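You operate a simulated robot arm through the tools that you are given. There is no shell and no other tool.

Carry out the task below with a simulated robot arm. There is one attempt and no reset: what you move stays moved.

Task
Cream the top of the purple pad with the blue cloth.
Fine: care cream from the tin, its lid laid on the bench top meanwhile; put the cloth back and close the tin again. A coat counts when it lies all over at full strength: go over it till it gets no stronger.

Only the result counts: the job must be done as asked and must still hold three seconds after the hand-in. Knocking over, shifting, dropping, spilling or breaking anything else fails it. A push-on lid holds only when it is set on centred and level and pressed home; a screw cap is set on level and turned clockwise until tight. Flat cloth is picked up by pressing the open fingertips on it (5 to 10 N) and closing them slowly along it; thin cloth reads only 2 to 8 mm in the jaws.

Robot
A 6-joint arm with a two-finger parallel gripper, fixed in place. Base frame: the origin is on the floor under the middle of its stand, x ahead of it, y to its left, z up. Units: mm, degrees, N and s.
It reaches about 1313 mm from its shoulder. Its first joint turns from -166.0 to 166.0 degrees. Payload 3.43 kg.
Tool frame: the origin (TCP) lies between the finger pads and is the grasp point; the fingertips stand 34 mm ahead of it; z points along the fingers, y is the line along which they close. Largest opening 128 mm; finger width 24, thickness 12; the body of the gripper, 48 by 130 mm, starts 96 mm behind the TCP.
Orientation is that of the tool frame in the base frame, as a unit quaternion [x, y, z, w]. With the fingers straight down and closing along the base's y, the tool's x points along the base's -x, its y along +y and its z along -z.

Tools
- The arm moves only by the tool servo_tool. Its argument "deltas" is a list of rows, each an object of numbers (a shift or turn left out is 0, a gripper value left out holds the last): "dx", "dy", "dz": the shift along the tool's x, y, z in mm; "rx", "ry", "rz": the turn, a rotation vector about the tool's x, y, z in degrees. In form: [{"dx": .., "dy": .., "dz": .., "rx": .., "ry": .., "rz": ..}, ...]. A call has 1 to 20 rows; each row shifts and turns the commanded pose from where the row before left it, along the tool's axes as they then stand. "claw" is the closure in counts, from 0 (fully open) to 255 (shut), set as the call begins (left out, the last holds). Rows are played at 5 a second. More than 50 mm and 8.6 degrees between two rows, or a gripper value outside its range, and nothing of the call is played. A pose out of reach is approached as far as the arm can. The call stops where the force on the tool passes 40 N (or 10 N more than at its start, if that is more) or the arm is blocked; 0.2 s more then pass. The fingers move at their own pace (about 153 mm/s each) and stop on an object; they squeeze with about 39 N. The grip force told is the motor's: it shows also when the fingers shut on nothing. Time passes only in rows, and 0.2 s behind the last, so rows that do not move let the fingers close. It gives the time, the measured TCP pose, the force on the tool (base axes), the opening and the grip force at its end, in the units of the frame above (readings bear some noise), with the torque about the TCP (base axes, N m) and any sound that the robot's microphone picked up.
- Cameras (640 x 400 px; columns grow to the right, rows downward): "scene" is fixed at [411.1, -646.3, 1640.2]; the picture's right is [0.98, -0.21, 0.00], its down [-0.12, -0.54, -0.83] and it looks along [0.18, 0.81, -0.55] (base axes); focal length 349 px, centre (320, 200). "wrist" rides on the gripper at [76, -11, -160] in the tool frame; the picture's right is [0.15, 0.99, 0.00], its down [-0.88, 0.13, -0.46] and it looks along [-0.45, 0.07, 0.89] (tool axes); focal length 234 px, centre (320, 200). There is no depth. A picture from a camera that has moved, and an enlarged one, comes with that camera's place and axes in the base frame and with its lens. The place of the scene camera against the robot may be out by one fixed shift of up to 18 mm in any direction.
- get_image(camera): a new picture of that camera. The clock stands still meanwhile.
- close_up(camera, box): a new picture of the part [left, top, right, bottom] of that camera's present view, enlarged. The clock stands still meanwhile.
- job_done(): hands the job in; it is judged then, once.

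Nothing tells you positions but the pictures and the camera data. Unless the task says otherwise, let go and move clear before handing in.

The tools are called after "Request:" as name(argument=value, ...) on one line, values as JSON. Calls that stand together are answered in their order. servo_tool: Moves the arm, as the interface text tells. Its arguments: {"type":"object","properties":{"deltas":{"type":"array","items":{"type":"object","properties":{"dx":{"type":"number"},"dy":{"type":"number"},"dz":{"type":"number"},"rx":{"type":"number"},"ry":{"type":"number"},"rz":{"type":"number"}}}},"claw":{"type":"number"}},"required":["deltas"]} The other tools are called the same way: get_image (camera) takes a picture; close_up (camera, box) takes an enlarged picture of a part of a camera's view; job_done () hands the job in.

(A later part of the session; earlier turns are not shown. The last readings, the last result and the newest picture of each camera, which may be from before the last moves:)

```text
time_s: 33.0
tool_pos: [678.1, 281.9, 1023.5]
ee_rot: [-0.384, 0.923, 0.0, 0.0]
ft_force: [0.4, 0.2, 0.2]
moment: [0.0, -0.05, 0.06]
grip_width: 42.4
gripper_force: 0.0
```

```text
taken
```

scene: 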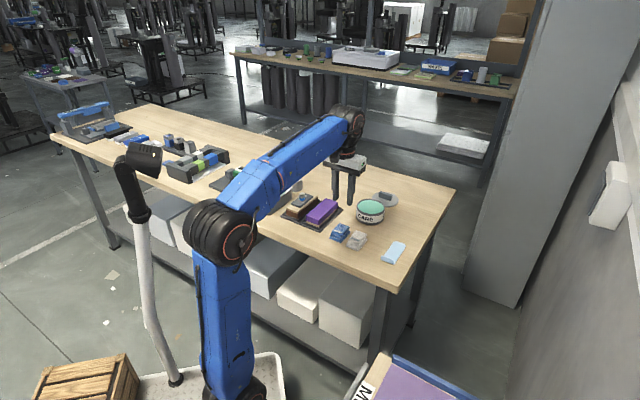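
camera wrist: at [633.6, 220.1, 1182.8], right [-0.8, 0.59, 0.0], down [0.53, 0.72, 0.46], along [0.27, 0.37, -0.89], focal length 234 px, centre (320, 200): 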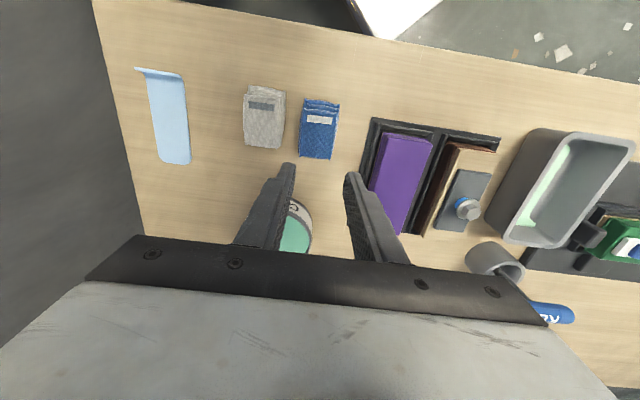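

Request:
close_up(camera="wrist", box=[230, 70, 390, 190])

Request:
close_up(camera="wrist", box=[350, 90, 520, 250])

```text
3.33 times, centred on (310, 130) of wrist
camera zoom: at [633.6, 220.1, 1182.8], right [-0.8, 0.59, 0.0], down [0.53, 0.72, 0.46], along [0.27, 0.37, -0.89], focal length 781 px, centre (353, 433)
```

zoom: 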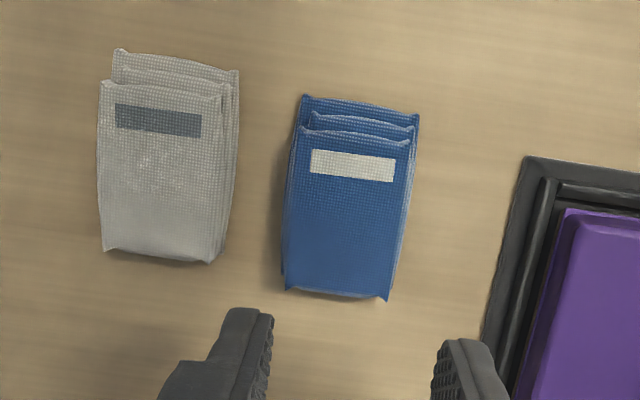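

```text
2.50 times, centred on (435, 170) of wrist
camera zoom: at [633.6, 220.1, 1182.8], right [-0.8, 0.59, 0.0], down [0.53, 0.72, 0.46], along [0.27, 0.37, -0.89], focal length 585 px, centre (32, 275)
```

zoom: 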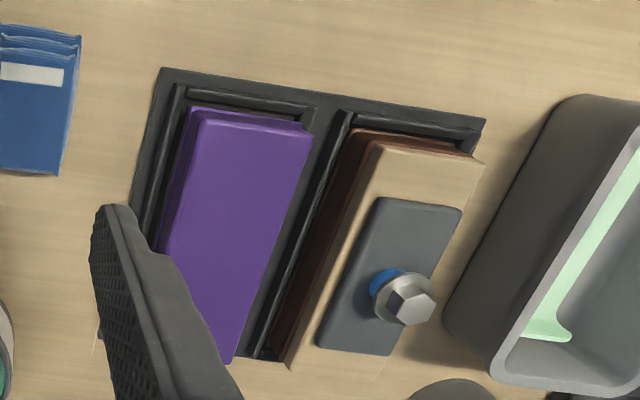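

The blue cloth is a three-layer folded stack, about 40 mm wide and 60–70 mm long, centred near (672, 267) and aligned with the bench axes. The gap to the white cloth is only about 17 mm, so I'll move overhead to measure it accurately.

Request:
servo_tool(deltas=[{"dx": 8, "dy": -2.5, "dz": 10}, {"dx": 8, "dy": -2.4, "dz": 15}, {"dx": 0}, {"dx": 0}])

Request:
close_up(camera="wrist", box=[230, 80, 410, 220])

```text
time_s: 34.0
tool_pos: [671.9, 266.3, 998.8]
ee_rot: [-0.383, 0.924, 0.0, 0.0]
ft_force: [0.3, 0.4, 0.4]
moment: [0.01, -0.02, 0.02]
grip_width: 42.6
gripper_force: 0.0
```

```text
2.86 times, centred on (320, 150) of wrist
camera zoom: at [626.2, 205.9, 1157.6], right [-0.8, 0.6, 0.0], down [0.53, 0.71, 0.46], along [0.27, 0.37, -0.89], focal length 669 px, centre (320, 343)
```

zoom: 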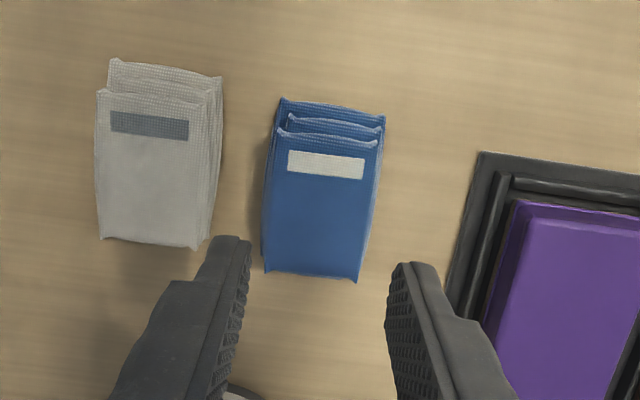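

The cloth is centred under the TCP, with about 21 mm of gap on each side. I'll open to 50 mm and descend around it, feeling for the bench to fix its height.

Request:
servo_tool(deltas=[{"dx": 2, "dz": 15}, {"dz": 20}, {"dz": 20}, {"dz": 15}, {"dx": 0}], claw=155)

Request:
close_up(camera="wrist", box=[230, 80, 410, 220])

Request:
close_up(camera="scene", box=[315, 205, 375, 255])

```text
time_s: 35.2
tool_pos: [671.1, 265.4, 929.2]
ee_rot: [-0.383, 0.924, 0.0, 0.0]
ft_force: [0.5, 0.2, -0.4]
moment: [-0.02, -0.04, -0.01]
grip_width: 49.9
gripper_force: 0.0
```

```text
2.86 times, centred on (320, 150) of wrist
camera zoom: at [625.0, 204.1, 1087.7], right [-0.8, 0.6, 0.0], down [0.53, 0.71, 0.46], along [0.27, 0.37, -0.89], focal length 669 px, centre (320, 343)
```

zoom: 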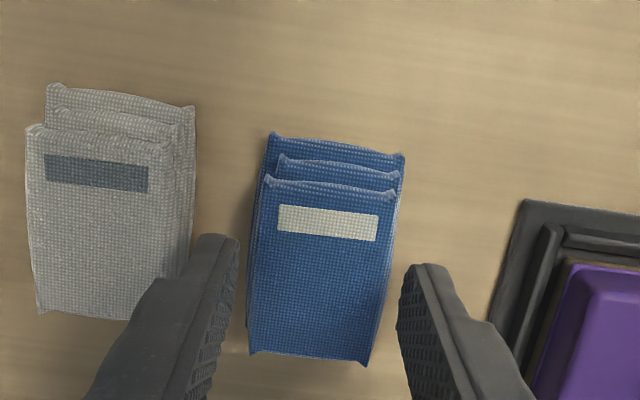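

```text
8.00 times, centred on (345, 230) of scene
camera zoom: at [411.1, -646.3, 1640.2], right [0.98, -0.21, 0.0], down [-0.12, -0.54, -0.83], along [0.18, 0.81, -0.55], focal length 2793 px, centre (120, -40)
```

zoom: 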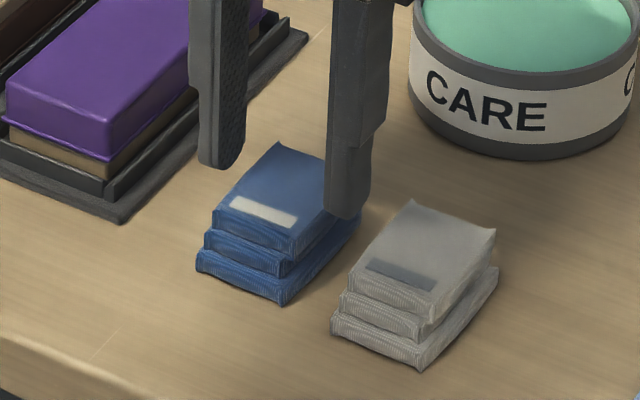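

Request:
servo_tool(deltas=[{"dz": 8}, {"dz": 8}, {"dz": 6}, {"dx": 0}])

Request:
close_up(camera="wrist", box=[230, 80, 410, 220])

Request:
close_up(camera="scene", box=[315, 205, 375, 255])

```text
time_s: 36.2
tool_pos: [670.5, 264.5, 905.8]
ee_rot: [-0.382, 0.924, 0.0, 0.0]
ft_force: [-0.2, -0.3, 0.5]
moment: [-0.01, 0.02, -0.02]
grip_width: 50.2
gripper_force: 0.1
```

```text
2.86 times, centred on (320, 150) of wrist
camera zoom: at [625.0, 203.7, 1065.0], right [-0.8, 0.6, 0.0], down [0.53, 0.71, 0.46], along [0.27, 0.37, -0.89], focal length 669 px, centre (320, 343)
```

zoom: 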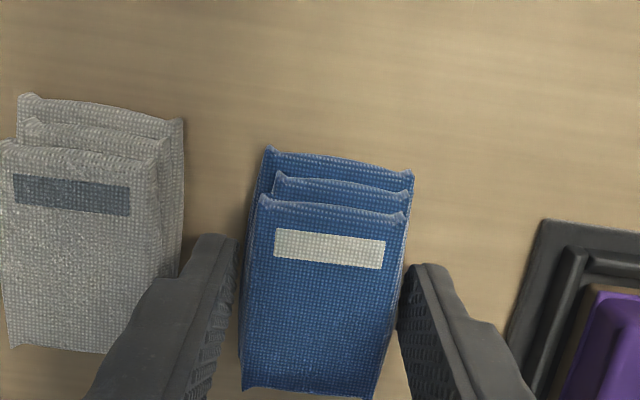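

```text
8.00 times, centred on (345, 230) of scene
camera zoom: at [411.1, -646.3, 1640.2], right [0.98, -0.21, 0.0], down [-0.12, -0.54, -0.83], along [0.18, 0.81, -0.55], focal length 2793 px, centre (120, -40)
```

zoom: 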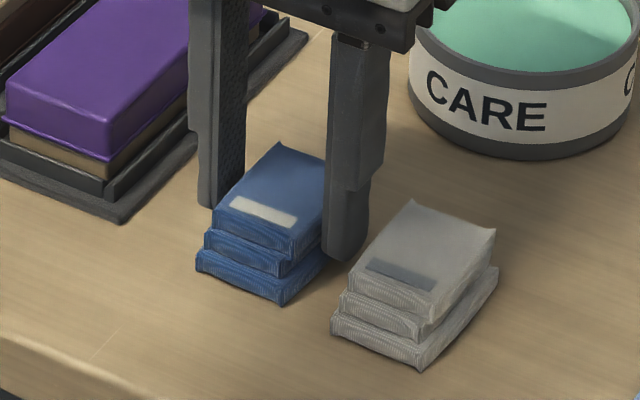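

Request:
servo_tool(deltas=[{"dy": 1.3}, {"dz": 3}, {"dz": 3}, {"dz": 2}, {"dx": 0}])

Request:
servo_tool(deltas=[{"dz": 1}, {"dz": 1}, {"dx": 0}])

Request:
servo_tool(deltas=[{"dz": 1}, {"dz": 1}, {"dx": 0}])

Request:
close_up(camera="scene", box=[315, 205, 375, 255])

```text
time_s: 37.4
tool_pos: [669.6, 267.3, 897.3]
ee_rot: [-0.382, 0.924, 0.0, 0.0]
ft_force: [0.6, 0.6, 0.6]
moment: [0.0, 0.01, 0.0]
grip_width: 50.1
gripper_force: 0.1
```

```text
time_s: 38.2
tool_pos: [670.2, 265.8, 896.1]
ee_rot: [-0.382, 0.924, 0.0, 0.0]
ft_force: [0.1, -0.2, 0.1]
moment: [0.0, 0.02, 0.01]
grip_width: 50.1
gripper_force: 0.1
```

```text
time_s: 39.0
tool_pos: [668.4, 266.2, 894.0]
ee_rot: [-0.383, 0.924, 0.0, -0.001]
ft_force: [0.2, -1.0, -0.3]
moment: [-0.01, -0.01, -0.02]
grip_width: 50.2
gripper_force: 0.0
```

```text
8.00 times, centred on (345, 230) of scene
camera zoom: at [411.1, -646.3, 1640.2], right [0.98, -0.21, 0.0], down [-0.12, -0.54, -0.83], along [0.18, 0.81, -0.55], focal length 2793 px, centre (120, -40)
```

zoom: 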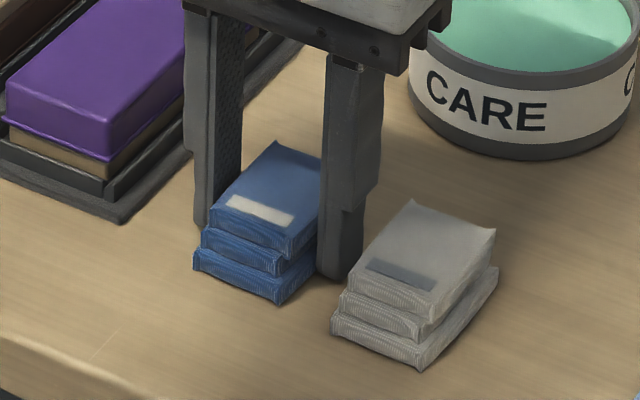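

Request:
servo_tool(deltas=[{"dz": 1}, {"dz": 1}, {"dx": 0}])

Request:
servo_tool(deltas=[{"dz": 1}, {"dx": 0}])

Request:
servo_tool(deltas=[{"dz": 1}, {"dx": 0}])

Request:
close_up(camera="wrist", box=[230, 80, 410, 220])

```text
time_s: 39.8
tool_pos: [668.3, 266.3, 894.9]
ee_rot: [-0.383, 0.924, 0.001, 0.001]
ft_force: [6.6, 1.1, 28.9]
moment: [0.28, 0.51, -0.01]
grip_width: 50.0
gripper_force: 0.1
```

```text
time_s: 40.2
tool_pos: [668.3, 267.2, 894.4]
ee_rot: [-0.383, 0.924, 0.001, 0.002]
ft_force: [-3.0, -3.3, 7.5]
moment: [0.0, 0.34, 0.12]
grip_width: 50.3
gripper_force: 0.0
stopped in row 1: the force on the tool passed its limit at 44 N (the readings are from after the stop); the commanded pose is now the measured one
```

```text
time_s: 40.8
tool_pos: [669.0, 267.0, 893.8]
ee_rot: [-0.383, 0.924, 0.001, 0.004]
ft_force: [-3.8, -4.4, 33.9]
moment: [0.26, 1.04, 0.2]
grip_width: 50.0
gripper_force: 0.1
```

```text
2.86 times, centred on (320, 150) of wrist
camera zoom: at [622.4, 203.8, 1053.0], right [-0.8, 0.6, 0.0], down [0.53, 0.71, 0.46], along [0.28, 0.37, -0.89], focal length 669 px, centre (320, 343)
```

zoom: 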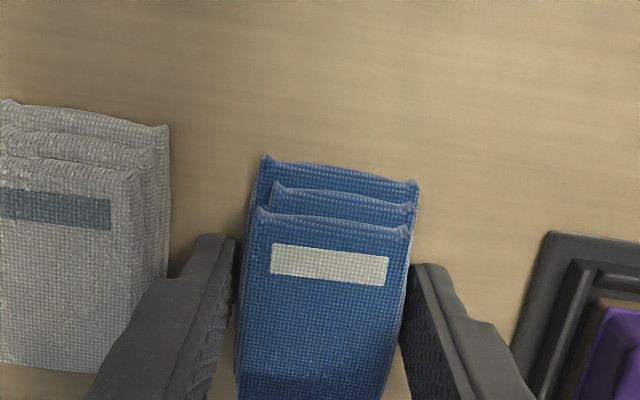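

Contact with the bench came at TCP z ≈ 894, which puts the bench at z = 860. I'll rise so the fingertips sit about 9 mm above the bench, then close on the cloth.

Request:
servo_tool(deltas=[{"dz": -3}, {"dz": -3}, {"dz": -3}, {"dx": 0}])

Request:
close_up(camera="wrist", box=[230, 80, 410, 220])

Request:
close_up(camera="scene", box=[315, 205, 375, 255])

```text
time_s: 41.8
tool_pos: [669.7, 265.4, 901.3]
ee_rot: [-0.382, 0.924, 0.0, 0.003]
ft_force: [0.5, -0.5, -0.1]
moment: [0.0, 0.01, 0.02]
grip_width: 50.1
gripper_force: 0.1
```

```text
2.86 times, centred on (320, 150) of wrist
camera zoom: at [623.4, 204.2, 1060.5], right [-0.8, 0.6, 0.0], down [0.53, 0.71, 0.46], along [0.28, 0.37, -0.89], focal length 669 px, centre (320, 343)
```

zoom: 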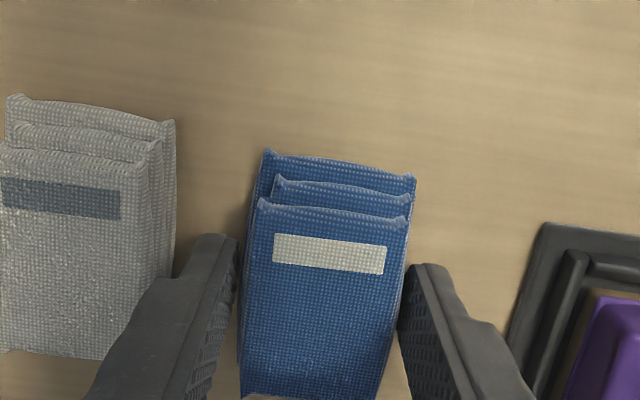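

```text
8.00 times, centred on (345, 230) of scene
camera zoom: at [411.1, -646.3, 1640.2], right [0.98, -0.21, 0.0], down [-0.12, -0.54, -0.83], along [0.18, 0.81, -0.55], focal length 2793 px, centre (120, -40)
```

zoom: 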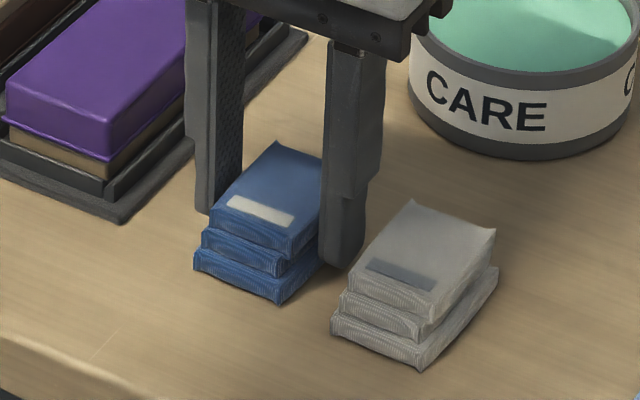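

Request:
servo_tool(deltas=[{"rx": -0.13, "ry": 0.32}, {"dx": 0}], claw=170)

Request:
servo_tool(deltas=[{"dx": 0}, {"dx": 0}], claw=180)

Request:
close_up(camera="wrist", box=[230, 80, 410, 220])

Request:
close_up(camera="scene", box=[315, 205, 375, 255])

```text
time_s: 42.4
tool_pos: [669.2, 265.8, 901.1]
ee_rot: [-0.383, 0.924, 0.001, -0.001]
ft_force: [0.2, 0.5, 0.3]
moment: [0.02, 0.02, -0.01]
grip_width: 48.7
gripper_force: 39.0
```

```text
time_s: 43.0
tool_pos: [668.9, 265.4, 901.0]
ee_rot: [-0.382, 0.924, 0.0, -0.001]
ft_force: [0.2, 0.2, -0.1]
moment: [-0.01, -0.01, -0.01]
grip_width: 48.9
gripper_force: 38.9
```

```text
2.86 times, centred on (320, 150) of wrist
camera zoom: at [624.2, 204.3, 1061.2], right [-0.8, 0.6, 0.0], down [0.53, 0.71, 0.46], along [0.27, 0.37, -0.89], focal length 669 px, centre (320, 343)
```

zoom: 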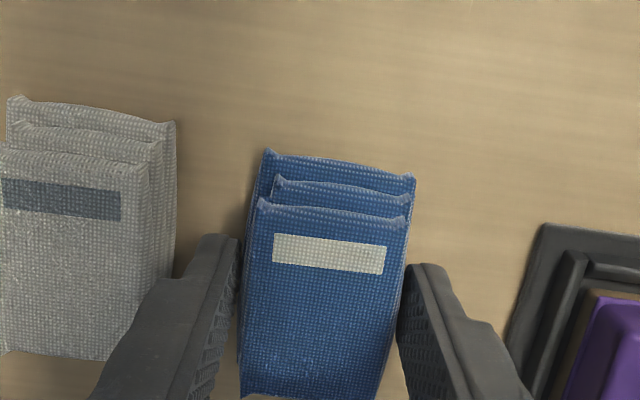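

```text
8.00 times, centred on (345, 230) of scene
camera zoom: at [411.1, -646.3, 1640.2], right [0.98, -0.21, 0.0], down [-0.12, -0.54, -0.83], along [0.18, 0.81, -0.55], focal length 2793 px, centre (120, -40)
```

zoom: 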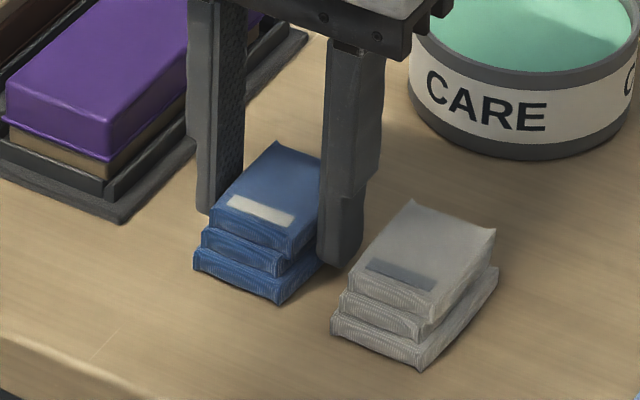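

The cloth is gripped at 48.8 mm with full force. I'll lift it gently and check.

Request:
servo_tool(deltas=[{"dz": -2}, {"dz": -4}, {"dz": -8}, {"dz": -12}, {"dz": -15}, {"dz": -20}, {"dx": 0}], claw=220)

Request:
close_up(camera="wrist", box=[230, 80, 410, 220])

Request:
close_up(camera="scene", box=[315, 185, 375, 255])

```text
time_s: 44.6
tool_pos: [668.2, 267.8, 963.3]
ee_rot: [-0.383, 0.924, 0.002, 0.0]
ft_force: [-1.0, 0.4, 0.3]
moment: [0.0, 0.04, 0.03]
grip_width: 48.6
gripper_force: 39.0
```

```text
2.86 times, centred on (320, 150) of wrist
camera zoom: at [623.3, 205.4, 1123.1], right [-0.8, 0.6, 0.0], down [0.53, 0.71, 0.46], along [0.27, 0.37, -0.89], focal length 669 px, centre (320, 343)
```

zoom: 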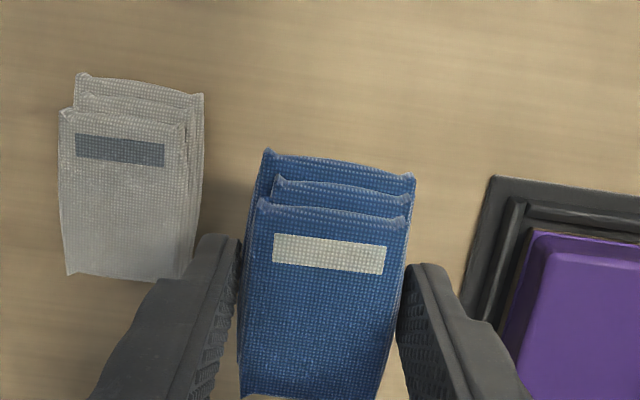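

```text
5.71 times, centred on (345, 220) of scene
camera zoom: at [411.1, -646.3, 1640.2], right [0.98, -0.21, 0.0], down [-0.12, -0.54, -0.83], along [0.18, 0.81, -0.55], focal length 1995 px, centre (177, 86)
```

zoom: 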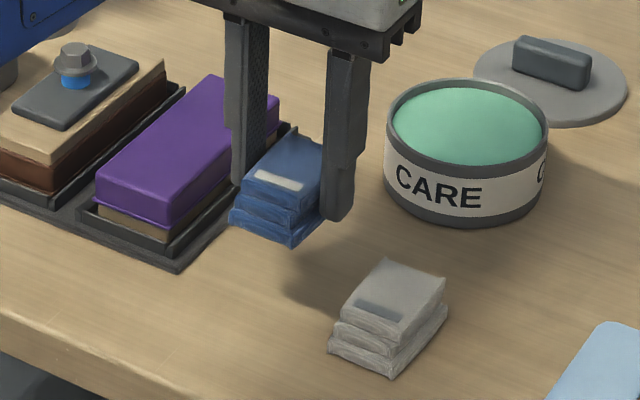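

The whole cloth came up, and its bottom face is about 41 mm below the TCP. I'll carry it over the tin and check the centring before dipping.

Request:
servo_tool(deltas=[{"dz": -22}, {"dx": -39, "dy": -9.7}, {"dx": -39, "dy": -9.7}, {"dx": -39, "dy": -9.7}, {"dx": -39, "dy": -9.6}, {"dx": 0}, {"dx": 0}])

Request:
get_image(camera="wrist")

Request:
close_up(camera="scene", box=[330, 165, 410, 235])

```text
time_s: 46.2
tool_pos: [807.3, 351.0, 985.9]
ee_rot: [-0.383, 0.924, 0.001, -0.001]
ft_force: [0.6, 0.4, -0.7]
moment: [0.01, 0.02, 0.01]
grip_width: 48.9
gripper_force: 39.4
```

```text
taken
camera wrist: at [762.4, 289.5, 1145.0], right [-0.8, 0.6, 0.0], down [0.53, 0.71, 0.46], along [0.27, 0.37, -0.89], focal length 234 px, centre (320, 200)
```

wrist: 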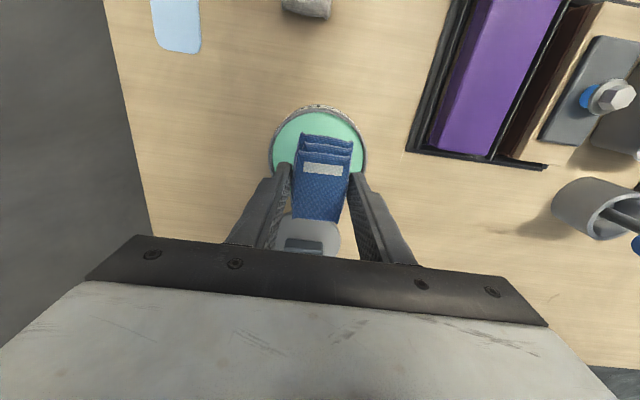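

```text
5.71 times, centred on (370, 200) of scene
camera zoom: at [411.1, -646.3, 1640.2], right [0.98, -0.21, 0.0], down [-0.12, -0.54, -0.83], along [0.18, 0.81, -0.55], focal length 1995 px, centre (34, 200)
```

zoom: 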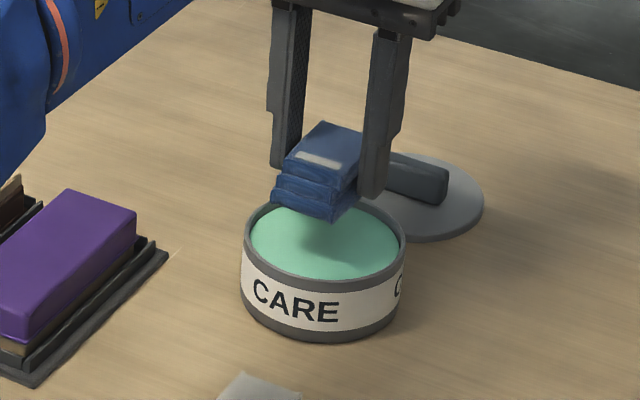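

Request:
servo_tool(deltas=[{"dz": 10}, {"dz": 10}, {"dz": 5}, {"dx": 0}])

Request:
close_up(camera="wrist", box=[230, 80, 410, 220])

Request:
close_up(camera="scene", box=[345, 175, 395, 225])

```text
time_s: 47.2
tool_pos: [806.5, 349.6, 958.6]
ee_rot: [-0.383, 0.924, 0.002, 0.0]
ft_force: [0.4, 0.2, -0.6]
moment: [-0.01, 0.01, 0.01]
grip_width: 48.7
gripper_force: 39.0
```

```text
2.86 times, centred on (320, 150) of wrist
camera zoom: at [762.0, 288.4, 1119.3], right [-0.8, 0.6, 0.0], down [0.53, 0.71, 0.46], along [0.27, 0.37, -0.89], focal length 669 px, centre (320, 343)
```

zoom: 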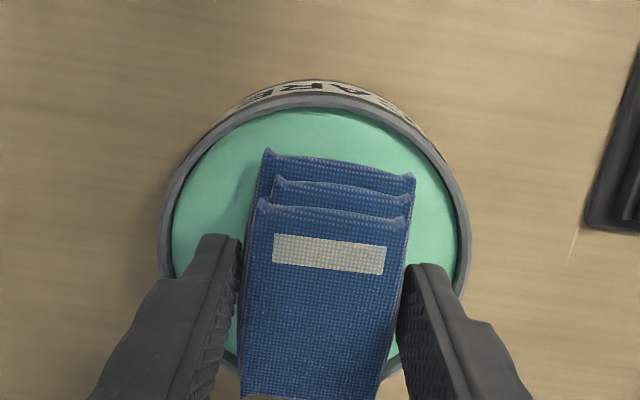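

```text
8.00 times, centred on (370, 200) of scene
camera zoom: at [411.1, -646.3, 1640.2], right [0.98, -0.21, 0.0], down [-0.12, -0.54, -0.83], along [0.18, 0.81, -0.55], focal length 2793 px, centre (-80, 200)
```

zoom: 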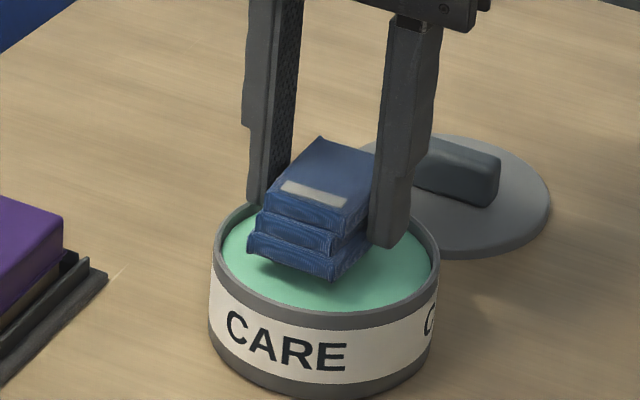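

The cloth is centred over the opening within about 1.5 mm. I'll lower it into the cream in small steps.

Request:
servo_tool(deltas=[{"dz": 3}, {"dz": 3}, {"dz": 3}, {"dx": 0}])

Request:
servo_tool(deltas=[{"dz": 2}, {"dz": 2}, {"dx": 0}])

Request:
close_up(camera="scene", box=[345, 175, 395, 225])

```text
time_s: 48.2
tool_pos: [806.0, 349.1, 950.4]
ee_rot: [-0.382, 0.924, 0.001, -0.001]
ft_force: [0.2, -0.6, -0.6]
moment: [0.05, -0.03, -0.02]
grip_width: 49.0
gripper_force: 39.2
```

```text
time_s: 49.0
tool_pos: [805.6, 349.7, 946.7]
ee_rot: [-0.383, 0.924, 0.001, -0.001]
ft_force: [-0.5, 0.0, 1.1]
moment: [0.0, -0.02, 0.0]
grip_width: 48.8
gripper_force: 38.8
```

```text
8.00 times, centred on (370, 200) of scene
camera zoom: at [411.1, -646.3, 1640.2], right [0.98, -0.21, 0.0], down [-0.12, -0.54, -0.83], along [0.18, 0.81, -0.55], focal length 2793 px, centre (-80, 200)
```

zoom: 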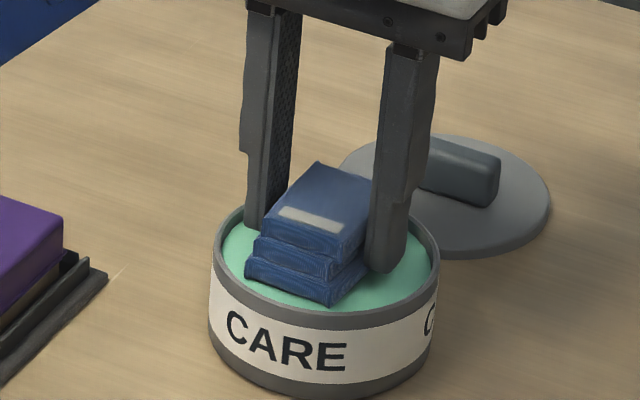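

Request:
servo_tool(deltas=[{"dz": 1}, {"dz": 1}, {"dx": 0}])

Request:
servo_tool(deltas=[{"dz": 1}, {"dx": 0}])

Request:
close_up(camera="scene", box=[345, 175, 395, 225])

```text
time_s: 49.8
tool_pos: [807.4, 348.7, 946.2]
ee_rot: [-0.383, 0.924, 0.0, 0.001]
ft_force: [5.2, -1.2, 21.8]
moment: [0.09, -0.35, -0.01]
grip_width: 48.7
gripper_force: 39.2
```

```text
time_s: 50.4
tool_pos: [806.4, 350.1, 946.3]
ee_rot: [-0.382, 0.924, 0.0, 0.001]
ft_force: [-1.3, -0.7, 9.9]
moment: [-0.13, 0.16, -0.03]
grip_width: 48.9
gripper_force: 39.1
stopped in row 2: the force on the tool passed its limit at 41 N (the readings are from after the stop); the commanded pose is now the measured one
```

```text
8.00 times, centred on (370, 200) of scene
camera zoom: at [411.1, -646.3, 1640.2], right [0.98, -0.21, 0.0], down [-0.12, -0.54, -0.83], along [0.18, 0.81, -0.55], focal length 2793 px, centre (-80, 200)
```

zoom: 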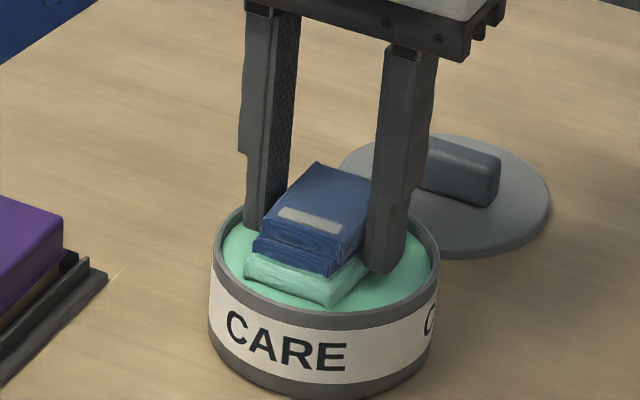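

The bottom layer of the cloth is now green, so it has picked up cream. I'll lift out and move next to the pad to measure it.

Request:
servo_tool(deltas=[{"dz": -3}, {"dz": -8}, {"dz": -15}, {"dz": -20}, {"dx": 0}])

Request:
close_up(camera="scene", box=[290, 165, 410, 245])

Request:
get_image(camera="wrist")

```text
time_s: 51.6
tool_pos: [806.3, 349.0, 991.1]
ee_rot: [-0.383, 0.924, 0.001, 0.001]
ft_force: [1.1, -0.5, -0.2]
moment: [0.01, 0.0, 0.01]
grip_width: 48.7
gripper_force: 39.7
```

```text
5.00 times, centred on (350, 205) of scene
camera zoom: at [411.1, -646.3, 1640.2], right [0.98, -0.21, 0.0], down [-0.12, -0.54, -0.83], along [0.18, 0.81, -0.55], focal length 1746 px, centre (170, 175)
```

zoom: 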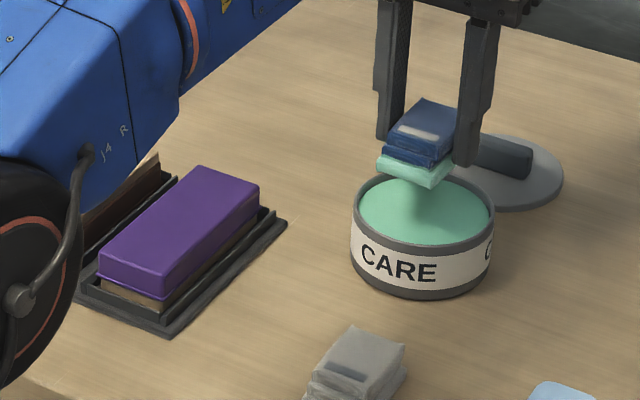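

```text
taken
camera wrist: at [761.1, 288.9, 1150.9], right [-0.8, 0.6, 0.0], down [0.53, 0.71, 0.46], along [0.27, 0.37, -0.89], focal length 234 px, centre (320, 200)
```

wrist: 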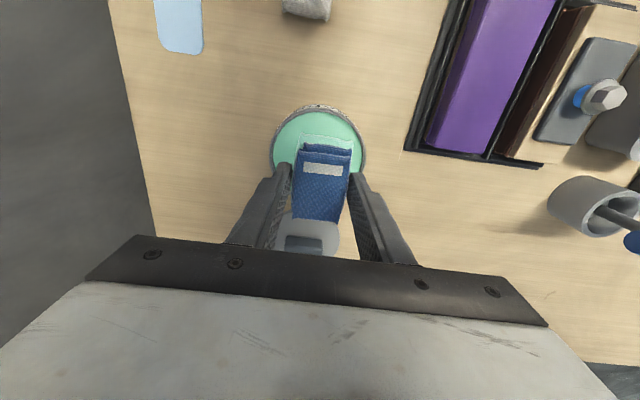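

Request:
servo_tool(deltas=[{"dx": 24, "dy": 17, "dz": -5}, {"dx": 24, "dy": 17, "dz": -5}, {"dx": 24, "dy": 17, "dz": -5}, {"dx": 24, "dy": 17, "dz": -5}, {"dx": 0}, {"dx": 0}])

Request:
get_image(camera="wrist")

Request:
close_up(camera="wrist", box=[340, 40, 560, 240])

```text
time_s: 53.0
tool_pos: [689.2, 329.2, 1010.4]
ee_rot: [-0.383, 0.924, 0.001, 0.001]
ft_force: [-0.9, 0.4, -0.3]
moment: [-0.01, 0.0, -0.01]
grip_width: 48.7
gripper_force: 38.9
```

```text
taken
camera wrist: at [643.6, 268.0, 1170.0], right [-0.8, 0.6, 0.0], down [0.53, 0.71, 0.46], along [0.27, 0.37, -0.89], focal length 234 px, centre (320, 200)
```

wrist: 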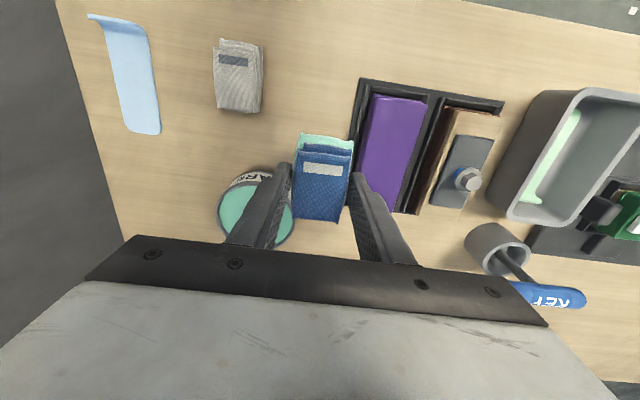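

```text
2.00 times, centred on (450, 140) of wrist
camera zoom: at [643.6, 268.0, 1170.0], right [-0.8, 0.6, 0.0], down [0.53, 0.71, 0.46], along [0.27, 0.37, -0.89], focal length 468 px, centre (60, 320)
```

zoom: 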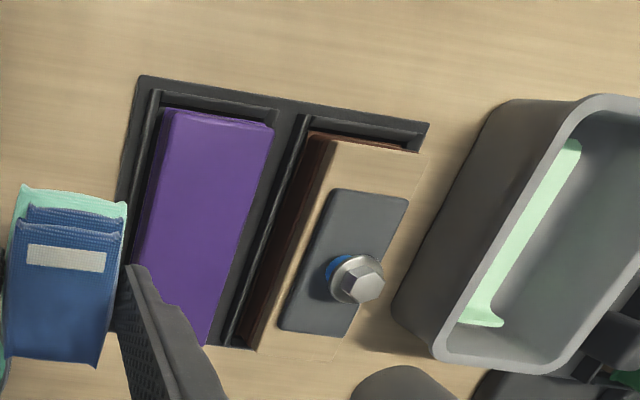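

The pad top measures roughly 55 × 136 mm, centred near (631, 384) at about z ≈ 900. The neighbouring block is about 30 mm away, so there is room for the fingers. I'll move over the pad centre and check.

Request:
servo_tool(deltas=[{"dx": 1, "dy": 26, "dz": 5}, {"dx": 1, "dy": 26, "dz": 10}, {"dx": 1, "dy": 26.5, "dz": 15}, {"dx": 0}, {"dx": 0}])

Request:
close_up(camera="wrist", box=[220, 60, 460, 240])

Request:
close_up(camera="scene", box=[280, 165, 380, 245])

```text
time_s: 54.2
tool_pos: [631.2, 383.0, 979.8]
ee_rot: [-0.382, 0.924, 0.002, 0.001]
ft_force: [0.8, -0.6, -1.1]
moment: [0.03, -0.01, 0.0]
grip_width: 48.6
gripper_force: 39.1
```

```text
2.22 times, centred on (340, 150) of wrist
camera zoom: at [585.9, 321.8, 1138.9], right [-0.8, 0.6, 0.0], down [0.53, 0.71, 0.46], along [0.27, 0.37, -0.89], focal length 520 px, centre (276, 311)
```

zoom: 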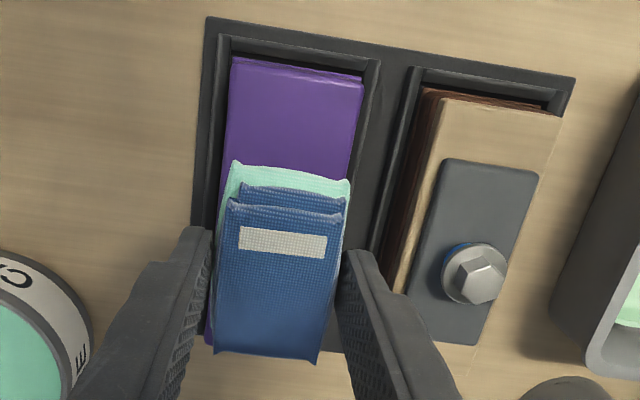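

```text
5.00 times, centred on (330, 205) of scene
camera zoom: at [411.1, -646.3, 1640.2], right [0.98, -0.21, 0.0], down [-0.12, -0.54, -0.83], along [0.18, 0.81, -0.55], focal length 1746 px, centre (270, 175)
```

zoom: 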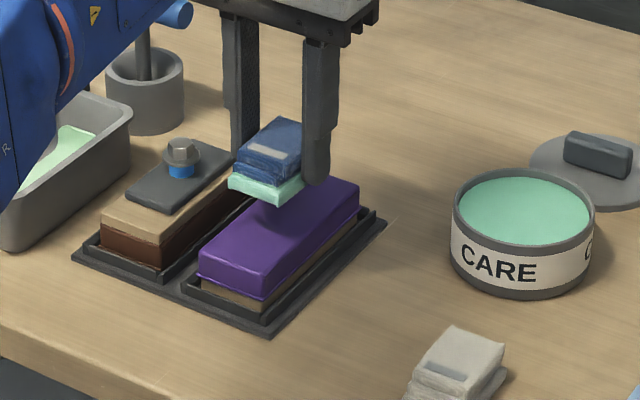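

The pad is confirmed: near edge at v ≈ 649.5, width about 55 mm, top at z ≈ 899. I'll start at the near end of the right-hand lane and lower until I get light contact.

Request:
servo_tool(deltas=[{"dx": 19, "dy": -4.4}, {"dx": 19, "dy": -4.4}, {"dz": 12}, {"dz": 10}, {"dz": 6}, {"dx": 0}])

Request:
close_up(camera="wrist", box=[220, 60, 460, 240])

Request:
close_up(camera="scene", box=[290, 175, 370, 245])

```text
time_s: 55.6
tool_pos: [612.4, 350.3, 952.8]
ee_rot: [-0.382, 0.924, 0.002, 0.001]
ft_force: [-0.3, 0.2, -1.4]
moment: [0.01, 0.0, 0.05]
grip_width: 48.9
gripper_force: 39.2
```

```text
2.22 times, centred on (340, 150) of wrist
camera zoom: at [566.5, 288.5, 1111.8], right [-0.8, 0.6, 0.0], down [0.53, 0.71, 0.46], along [0.27, 0.37, -0.89], focal length 520 px, centre (276, 311)
```

zoom: 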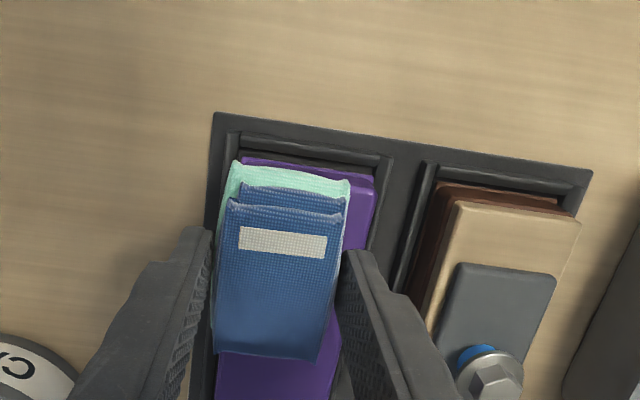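

```text
5.71 times, centred on (330, 210) of scene
camera zoom: at [411.1, -646.3, 1640.2], right [0.98, -0.21, 0.0], down [-0.12, -0.54, -0.83], along [0.18, 0.81, -0.55], focal length 1995 px, centre (263, 143)
```

zoom: 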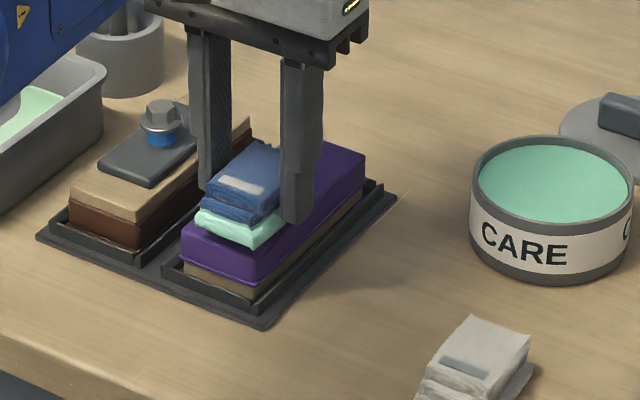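

Request:
servo_tool(deltas=[{"dz": 2}, {"dz": 2}, {"dz": 2}, {"dx": 0}])

Request:
servo_tool(deltas=[{"dz": 1}, {"dz": 1}, {"dx": 0}])

Request:
servo_tool(deltas=[{"dz": 0.7}, {"dx": 0}])

Request:
servo_tool(deltas=[{"dz": 0.7}, {"dx": 0}])

```text
time_s: 56.6
tool_pos: [612.4, 351.0, 946.3]
ee_rot: [-0.383, 0.924, 0.001, 0.002]
ft_force: [0.0, 0.1, -0.6]
moment: [0.0, 0.01, 0.04]
grip_width: 48.7
gripper_force: 39.3
```

```text
time_s: 57.4
tool_pos: [613.2, 350.0, 944.3]
ee_rot: [-0.382, 0.924, 0.001, 0.001]
ft_force: [0.2, 0.4, -1.4]
moment: [-0.01, 0.0, 0.01]
grip_width: 48.7
gripper_force: 38.7
```

```text
time_s: 58.0
tool_pos: [613.7, 351.0, 942.7]
ee_rot: [-0.382, 0.924, 0.002, 0.002]
ft_force: [0.0, 0.0, 0.1]
moment: [-0.04, 0.0, 0.02]
grip_width: 48.9
gripper_force: 38.6
```

```text
time_s: 58.6
tool_pos: [613.3, 350.4, 943.5]
ee_rot: [-0.383, 0.924, 0.001, 0.001]
ft_force: [0.1, 0.0, -0.9]
moment: [-0.01, -0.01, 0.01]
grip_width: 48.6
gripper_force: 38.6
```

Request:
servo_tool(deltas=[{"dz": 0.7}, {"dx": 0}])

Request:
servo_tool(deltas=[{"dz": 0.6}, {"dx": 0}])

Request:
servo_tool(deltas=[{"dz": 0.6}, {"dx": 0}])

Request:
close_up(camera="scene", box=[300, 185, 360, 240])

```text
time_s: 59.2
tool_pos: [611.2, 349.6, 943.0]
ee_rot: [-0.383, 0.924, 0.0, 0.002]
ft_force: [0.7, 2.6, 7.2]
moment: [0.06, -0.02, 0.0]
grip_width: 48.6
gripper_force: 38.8
```

```text
time_s: 59.8
tool_pos: [611.4, 349.9, 942.9]
ee_rot: [-0.383, 0.924, 0.002, 0.002]
ft_force: [2.2, 5.6, 19.9]
moment: [0.17, -0.01, 0.0]
grip_width: 48.8
gripper_force: 38.7
```

```text
time_s: 60.4
tool_pos: [611.3, 350.6, 942.2]
ee_rot: [-0.383, 0.924, 0.001, 0.002]
ft_force: [1.0, 3.4, 30.6]
moment: [0.09, 0.02, 0.03]
grip_width: 48.8
gripper_force: 38.8
```

```text
7.27 times, centred on (330, 212) of scene
camera zoom: at [411.1, -646.3, 1640.2], right [0.98, -0.21, 0.0], down [-0.12, -0.54, -0.83], along [0.18, 0.81, -0.55], focal length 2539 px, centre (247, 109)
```

zoom: 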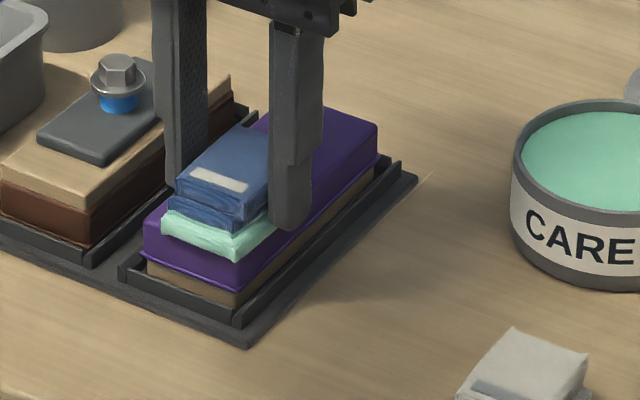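

Contact is at TCP z ≈ 943. I'll ease off to about 10 N and make the first stroke along the pad.

Request:
servo_tool(deltas=[{"dz": -1.1}, {"dx": 0}])

Request:
servo_tool(deltas=[{"dx": -4}, {"dx": -5}, {"dx": -5}, {"dx": -6}, {"dx": 0}])

Request:
close_up(camera="scene", box=[300, 185, 360, 240])

Request:
close_up(camera="wrist", box=[220, 60, 460, 240])

```text
time_s: 61.0
tool_pos: [612.6, 349.9, 943.2]
ee_rot: [-0.383, 0.924, 0.001, 0.0]
ft_force: [-3.5, -2.0, 15.0]
moment: [0.04, 0.02, 0.04]
grip_width: 48.8
gripper_force: 39.0
```

```text
time_s: 62.2
tool_pos: [626.0, 364.5, 942.5]
ee_rot: [-0.382, 0.924, 0.0, 0.001]
ft_force: [0.0, -0.9, 0.5]
moment: [0.02, -0.02, -0.02]
grip_width: 48.8
gripper_force: 39.1
```

```text
7.27 times, centred on (330, 212) of scene
camera zoom: at [411.1, -646.3, 1640.2], right [0.98, -0.21, 0.0], down [-0.12, -0.54, -0.83], along [0.18, 0.81, -0.55], focal length 2539 px, centre (247, 109)
```

zoom: 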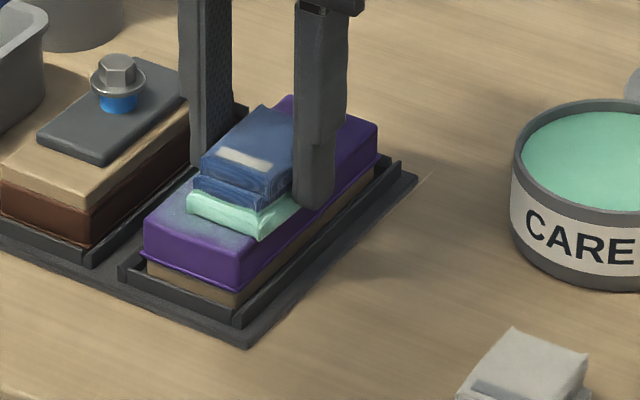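

```text
2.22 times, centred on (340, 150) of wrist
camera zoom: at [581.6, 302.0, 1102.1], right [-0.8, 0.6, 0.0], down [0.53, 0.71, 0.46], along [0.27, 0.37, -0.89], focal length 520 px, centre (276, 311)
```

zoom: 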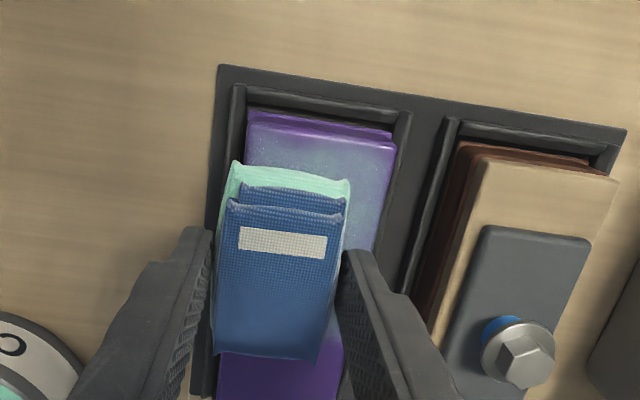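

A light coat is showing where the cloth passed. Contact faded along the stroke, so I'll press in slightly and continue.

Request:
servo_tool(deltas=[{"dz": 0.5}, {"dx": 0}])

Request:
servo_tool(deltas=[{"dz": 0.4}, {"dx": 0}])

```text
time_s: 62.8
tool_pos: [625.9, 363.8, 942.4]
ee_rot: [-0.382, 0.924, 0.002, 0.001]
ft_force: [0.6, 0.5, -0.9]
moment: [0.03, 0.01, -0.03]
grip_width: 49.0
gripper_force: 39.4
```

```text
time_s: 63.4
tool_pos: [626.0, 363.5, 943.0]
ee_rot: [-0.383, 0.924, 0.001, 0.001]
ft_force: [1.5, 1.9, 5.2]
moment: [0.02, -0.04, 0.01]
grip_width: 48.7
gripper_force: 39.0
```

Request:
servo_tool(deltas=[{"dz": 0.3}, {"dx": -5}, {"dx": -5}, {"dx": -5}, {"dx": 0}])

Request:
servo_tool(deltas=[{"dz": 0.3}, {"dx": -5}, {"dx": -5}, {"dx": -5}, {"dx": 0}])

```text
time_s: 64.6
tool_pos: [635.6, 373.6, 942.8]
ee_rot: [-0.383, 0.924, 0.0, 0.002]
ft_force: [-5.9, -4.9, 18.6]
moment: [-0.14, 0.27, 0.03]
grip_width: 48.7
gripper_force: 38.8
```

```text
time_s: 65.8
tool_pos: [646.5, 384.0, 942.3]
ee_rot: [-0.383, 0.924, 0.002, 0.003]
ft_force: [-8.6, -6.4, 28.5]
moment: [-0.17, 0.31, 0.02]
grip_width: 48.9
gripper_force: 38.2
```

Request:
servo_tool(deltas=[{"dz": -0.7}, {"dx": -5}, {"dx": -5}, {"dx": -5}, {"dx": 0}])

Request:
close_up(camera="wrist", box=[220, 60, 460, 240])

Request:
close_up(camera="scene", box=[300, 175, 360, 230])

```text
time_s: 67.0
tool_pos: [657.3, 394.8, 942.6]
ee_rot: [-0.382, 0.924, 0.0, 0.001]
ft_force: [-3.5, -5.6, 19.8]
moment: [-0.08, 0.13, -0.01]
grip_width: 48.8
gripper_force: 39.8
```

```text
2.22 times, centred on (340, 150) of wrist
camera zoom: at [612.1, 333.0, 1101.5], right [-0.8, 0.6, 0.0], down [0.53, 0.71, 0.46], along [0.27, 0.37, -0.89], focal length 520 px, centre (276, 311)
```

zoom: 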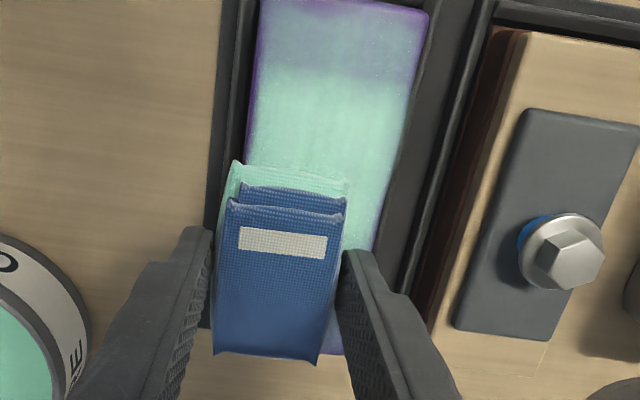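

```text
7.27 times, centred on (330, 202) of scene
camera zoom: at [411.1, -646.3, 1640.2], right [0.98, -0.21, 0.0], down [-0.12, -0.54, -0.83], along [0.18, 0.81, -0.55], focal length 2539 px, centre (247, 182)
```

zoom: 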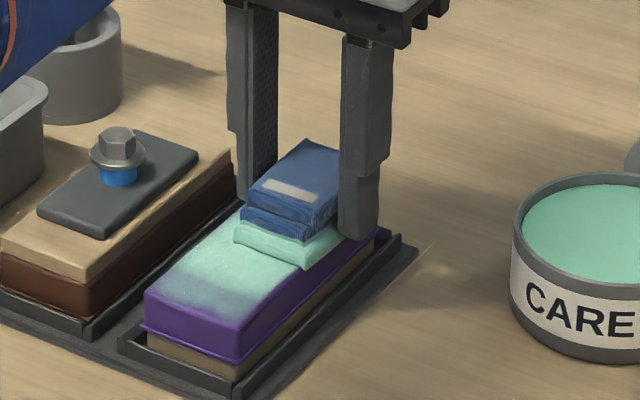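

The coat is going on well, and it turns mint where the cloth has pressed. I'll continue to the far end, shift over to the left lane and stroke back.

Request:
servo_tool(deltas=[{"dz": -0.2}, {"dx": -5}, {"dx": -5}, {"dx": 0}])

Request:
servo_tool(deltas=[{"dy": 5}, {"dy": 5}, {"dy": 5}, {"dx": 0}])

Request:
close_up(camera="scene", box=[300, 175, 360, 230])

```text
time_s: 68.0
tool_pos: [665.7, 403.2, 941.3]
ee_rot: [-0.383, 0.924, 0.001, 0.002]
ft_force: [-4.6, -2.7, 12.1]
moment: [-0.03, 0.07, 0.02]
grip_width: 48.9
gripper_force: 39.6
```

```text
time_s: 69.0
tool_pos: [654.9, 413.3, 942.0]
ee_rot: [-0.383, 0.924, 0.001, 0.001]
ft_force: [2.5, -3.2, 7.9]
moment: [-0.02, -0.24, -0.08]
grip_width: 49.0
gripper_force: 38.9
```

```text
7.27 times, centred on (330, 202) of scene
camera zoom: at [411.1, -646.3, 1640.2], right [0.98, -0.21, 0.0], down [-0.12, -0.54, -0.83], along [0.18, 0.81, -0.55], focal length 2539 px, centre (247, 182)
```

zoom: 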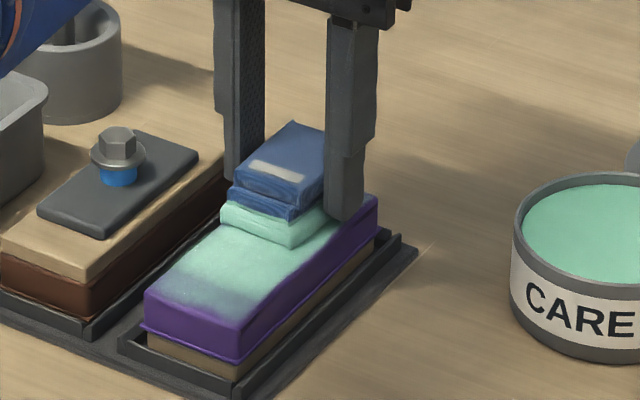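

Request:
servo_tool(deltas=[{"dz": 0.3}, {"dx": 5}, {"dx": 5}, {"dx": 5}, {"dx": 0}])

Request:
servo_tool(deltas=[{"dz": 0.2}, {"dx": 5}, {"dx": 5}, {"dx": 5}, {"dx": 5}, {"dx": 0}])

```text
time_s: 70.2
tool_pos: [644.4, 403.1, 942.0]
ee_rot: [-0.382, 0.924, 0.001, 0.001]
ft_force: [0.1, 1.5, 2.1]
moment: [0.11, -0.1, 0.0]
grip_width: 48.7
gripper_force: 38.7
```

```text
time_s: 71.6
tool_pos: [629.4, 388.4, 942.7]
ee_rot: [-0.382, 0.924, 0.001, 0.001]
ft_force: [0.4, 0.5, -1.0]
moment: [0.0, 0.03, 0.0]
grip_width: 49.0
gripper_force: 39.0
```

Request:
servo_tool(deltas=[{"dz": 0.5}, {"dx": 0}])

Request:
close_up(camera="wrist", box=[220, 60, 460, 240])

Request:
close_up(camera="scene", box=[300, 175, 360, 230])

```text
time_s: 72.2
tool_pos: [630.5, 387.9, 942.0]
ee_rot: [-0.382, 0.924, 0.002, 0.001]
ft_force: [1.4, -1.4, 8.8]
moment: [-0.11, -0.02, -0.02]
grip_width: 48.6
gripper_force: 38.8
```

```text
2.22 times, centred on (340, 150) of wrist
camera zoom: at [584.4, 326.8, 1101.3], right [-0.8, 0.6, 0.0], down [0.53, 0.71, 0.46], along [0.27, 0.37, -0.89], focal length 520 px, centre (276, 311)
```

zoom: 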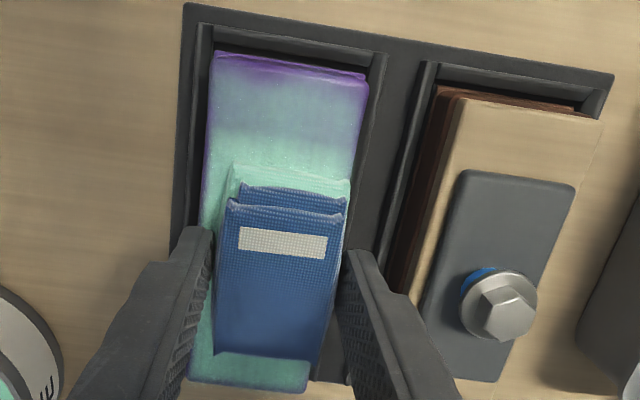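

```text
7.27 times, centred on (330, 202) of scene
camera zoom: at [411.1, -646.3, 1640.2], right [0.98, -0.21, 0.0], down [-0.12, -0.54, -0.83], along [0.18, 0.81, -0.55], focal length 2539 px, centre (247, 182)
```

zoom: 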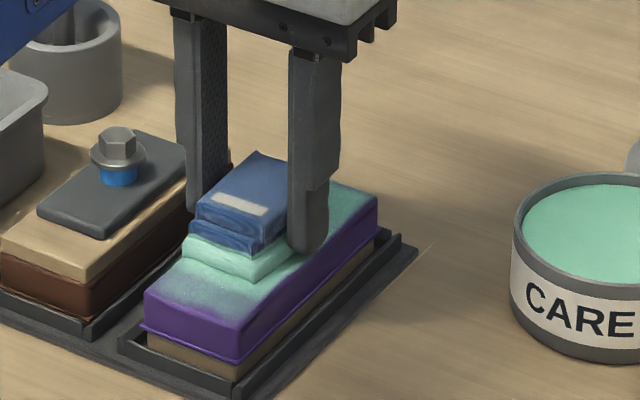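

Request:
servo_tool(deltas=[{"dz": 0.4}, {"dx": 5}, {"dx": 5}, {"dx": 5}, {"dx": 0}])

Request:
servo_tool(deltas=[{"dz": 0.4}, {"dx": 5}, {"dx": 5}, {"dx": 5}, {"dx": 0}])

Request:
servo_tool(deltas=[{"dz": 0.3}, {"dx": 5}, {"dx": 5}, {"dx": 4}, {"dx": 0}])

```text
time_s: 73.3
tool_pos: [619.6, 378.2, 943.1]
ee_rot: [-0.383, 0.924, 0.002, 0.003]
ft_force: [-1.0, 3.0, 8.5]
moment: [-0.06, 0.17, -0.09]
grip_width: 48.7
gripper_force: 39.0
stopped in row 5: the force on the tool passed its limit at 40 N (the readings are from after the stop); the commanded pose is now the measured one
```

```text
time_s: 74.5
tool_pos: [609.1, 367.4, 941.9]
ee_rot: [-0.383, 0.924, 0.002, 0.003]
ft_force: [7.3, 7.8, 26.8]
moment: [0.14, -0.19, 0.0]
grip_width: 48.6
gripper_force: 38.8
```

```text
time_s: 75.6
tool_pos: [598.7, 358.5, 941.8]
ee_rot: [-0.384, 0.923, 0.002, 0.003]
ft_force: [-1.1, 2.1, 7.2]
moment: [-0.09, 0.13, -0.05]
grip_width: 48.6
gripper_force: 39.1
stopped in row 5: the force on the tool passed its limit at 41 N (the readings are from after the stop); the commanded pose is now the measured one
```

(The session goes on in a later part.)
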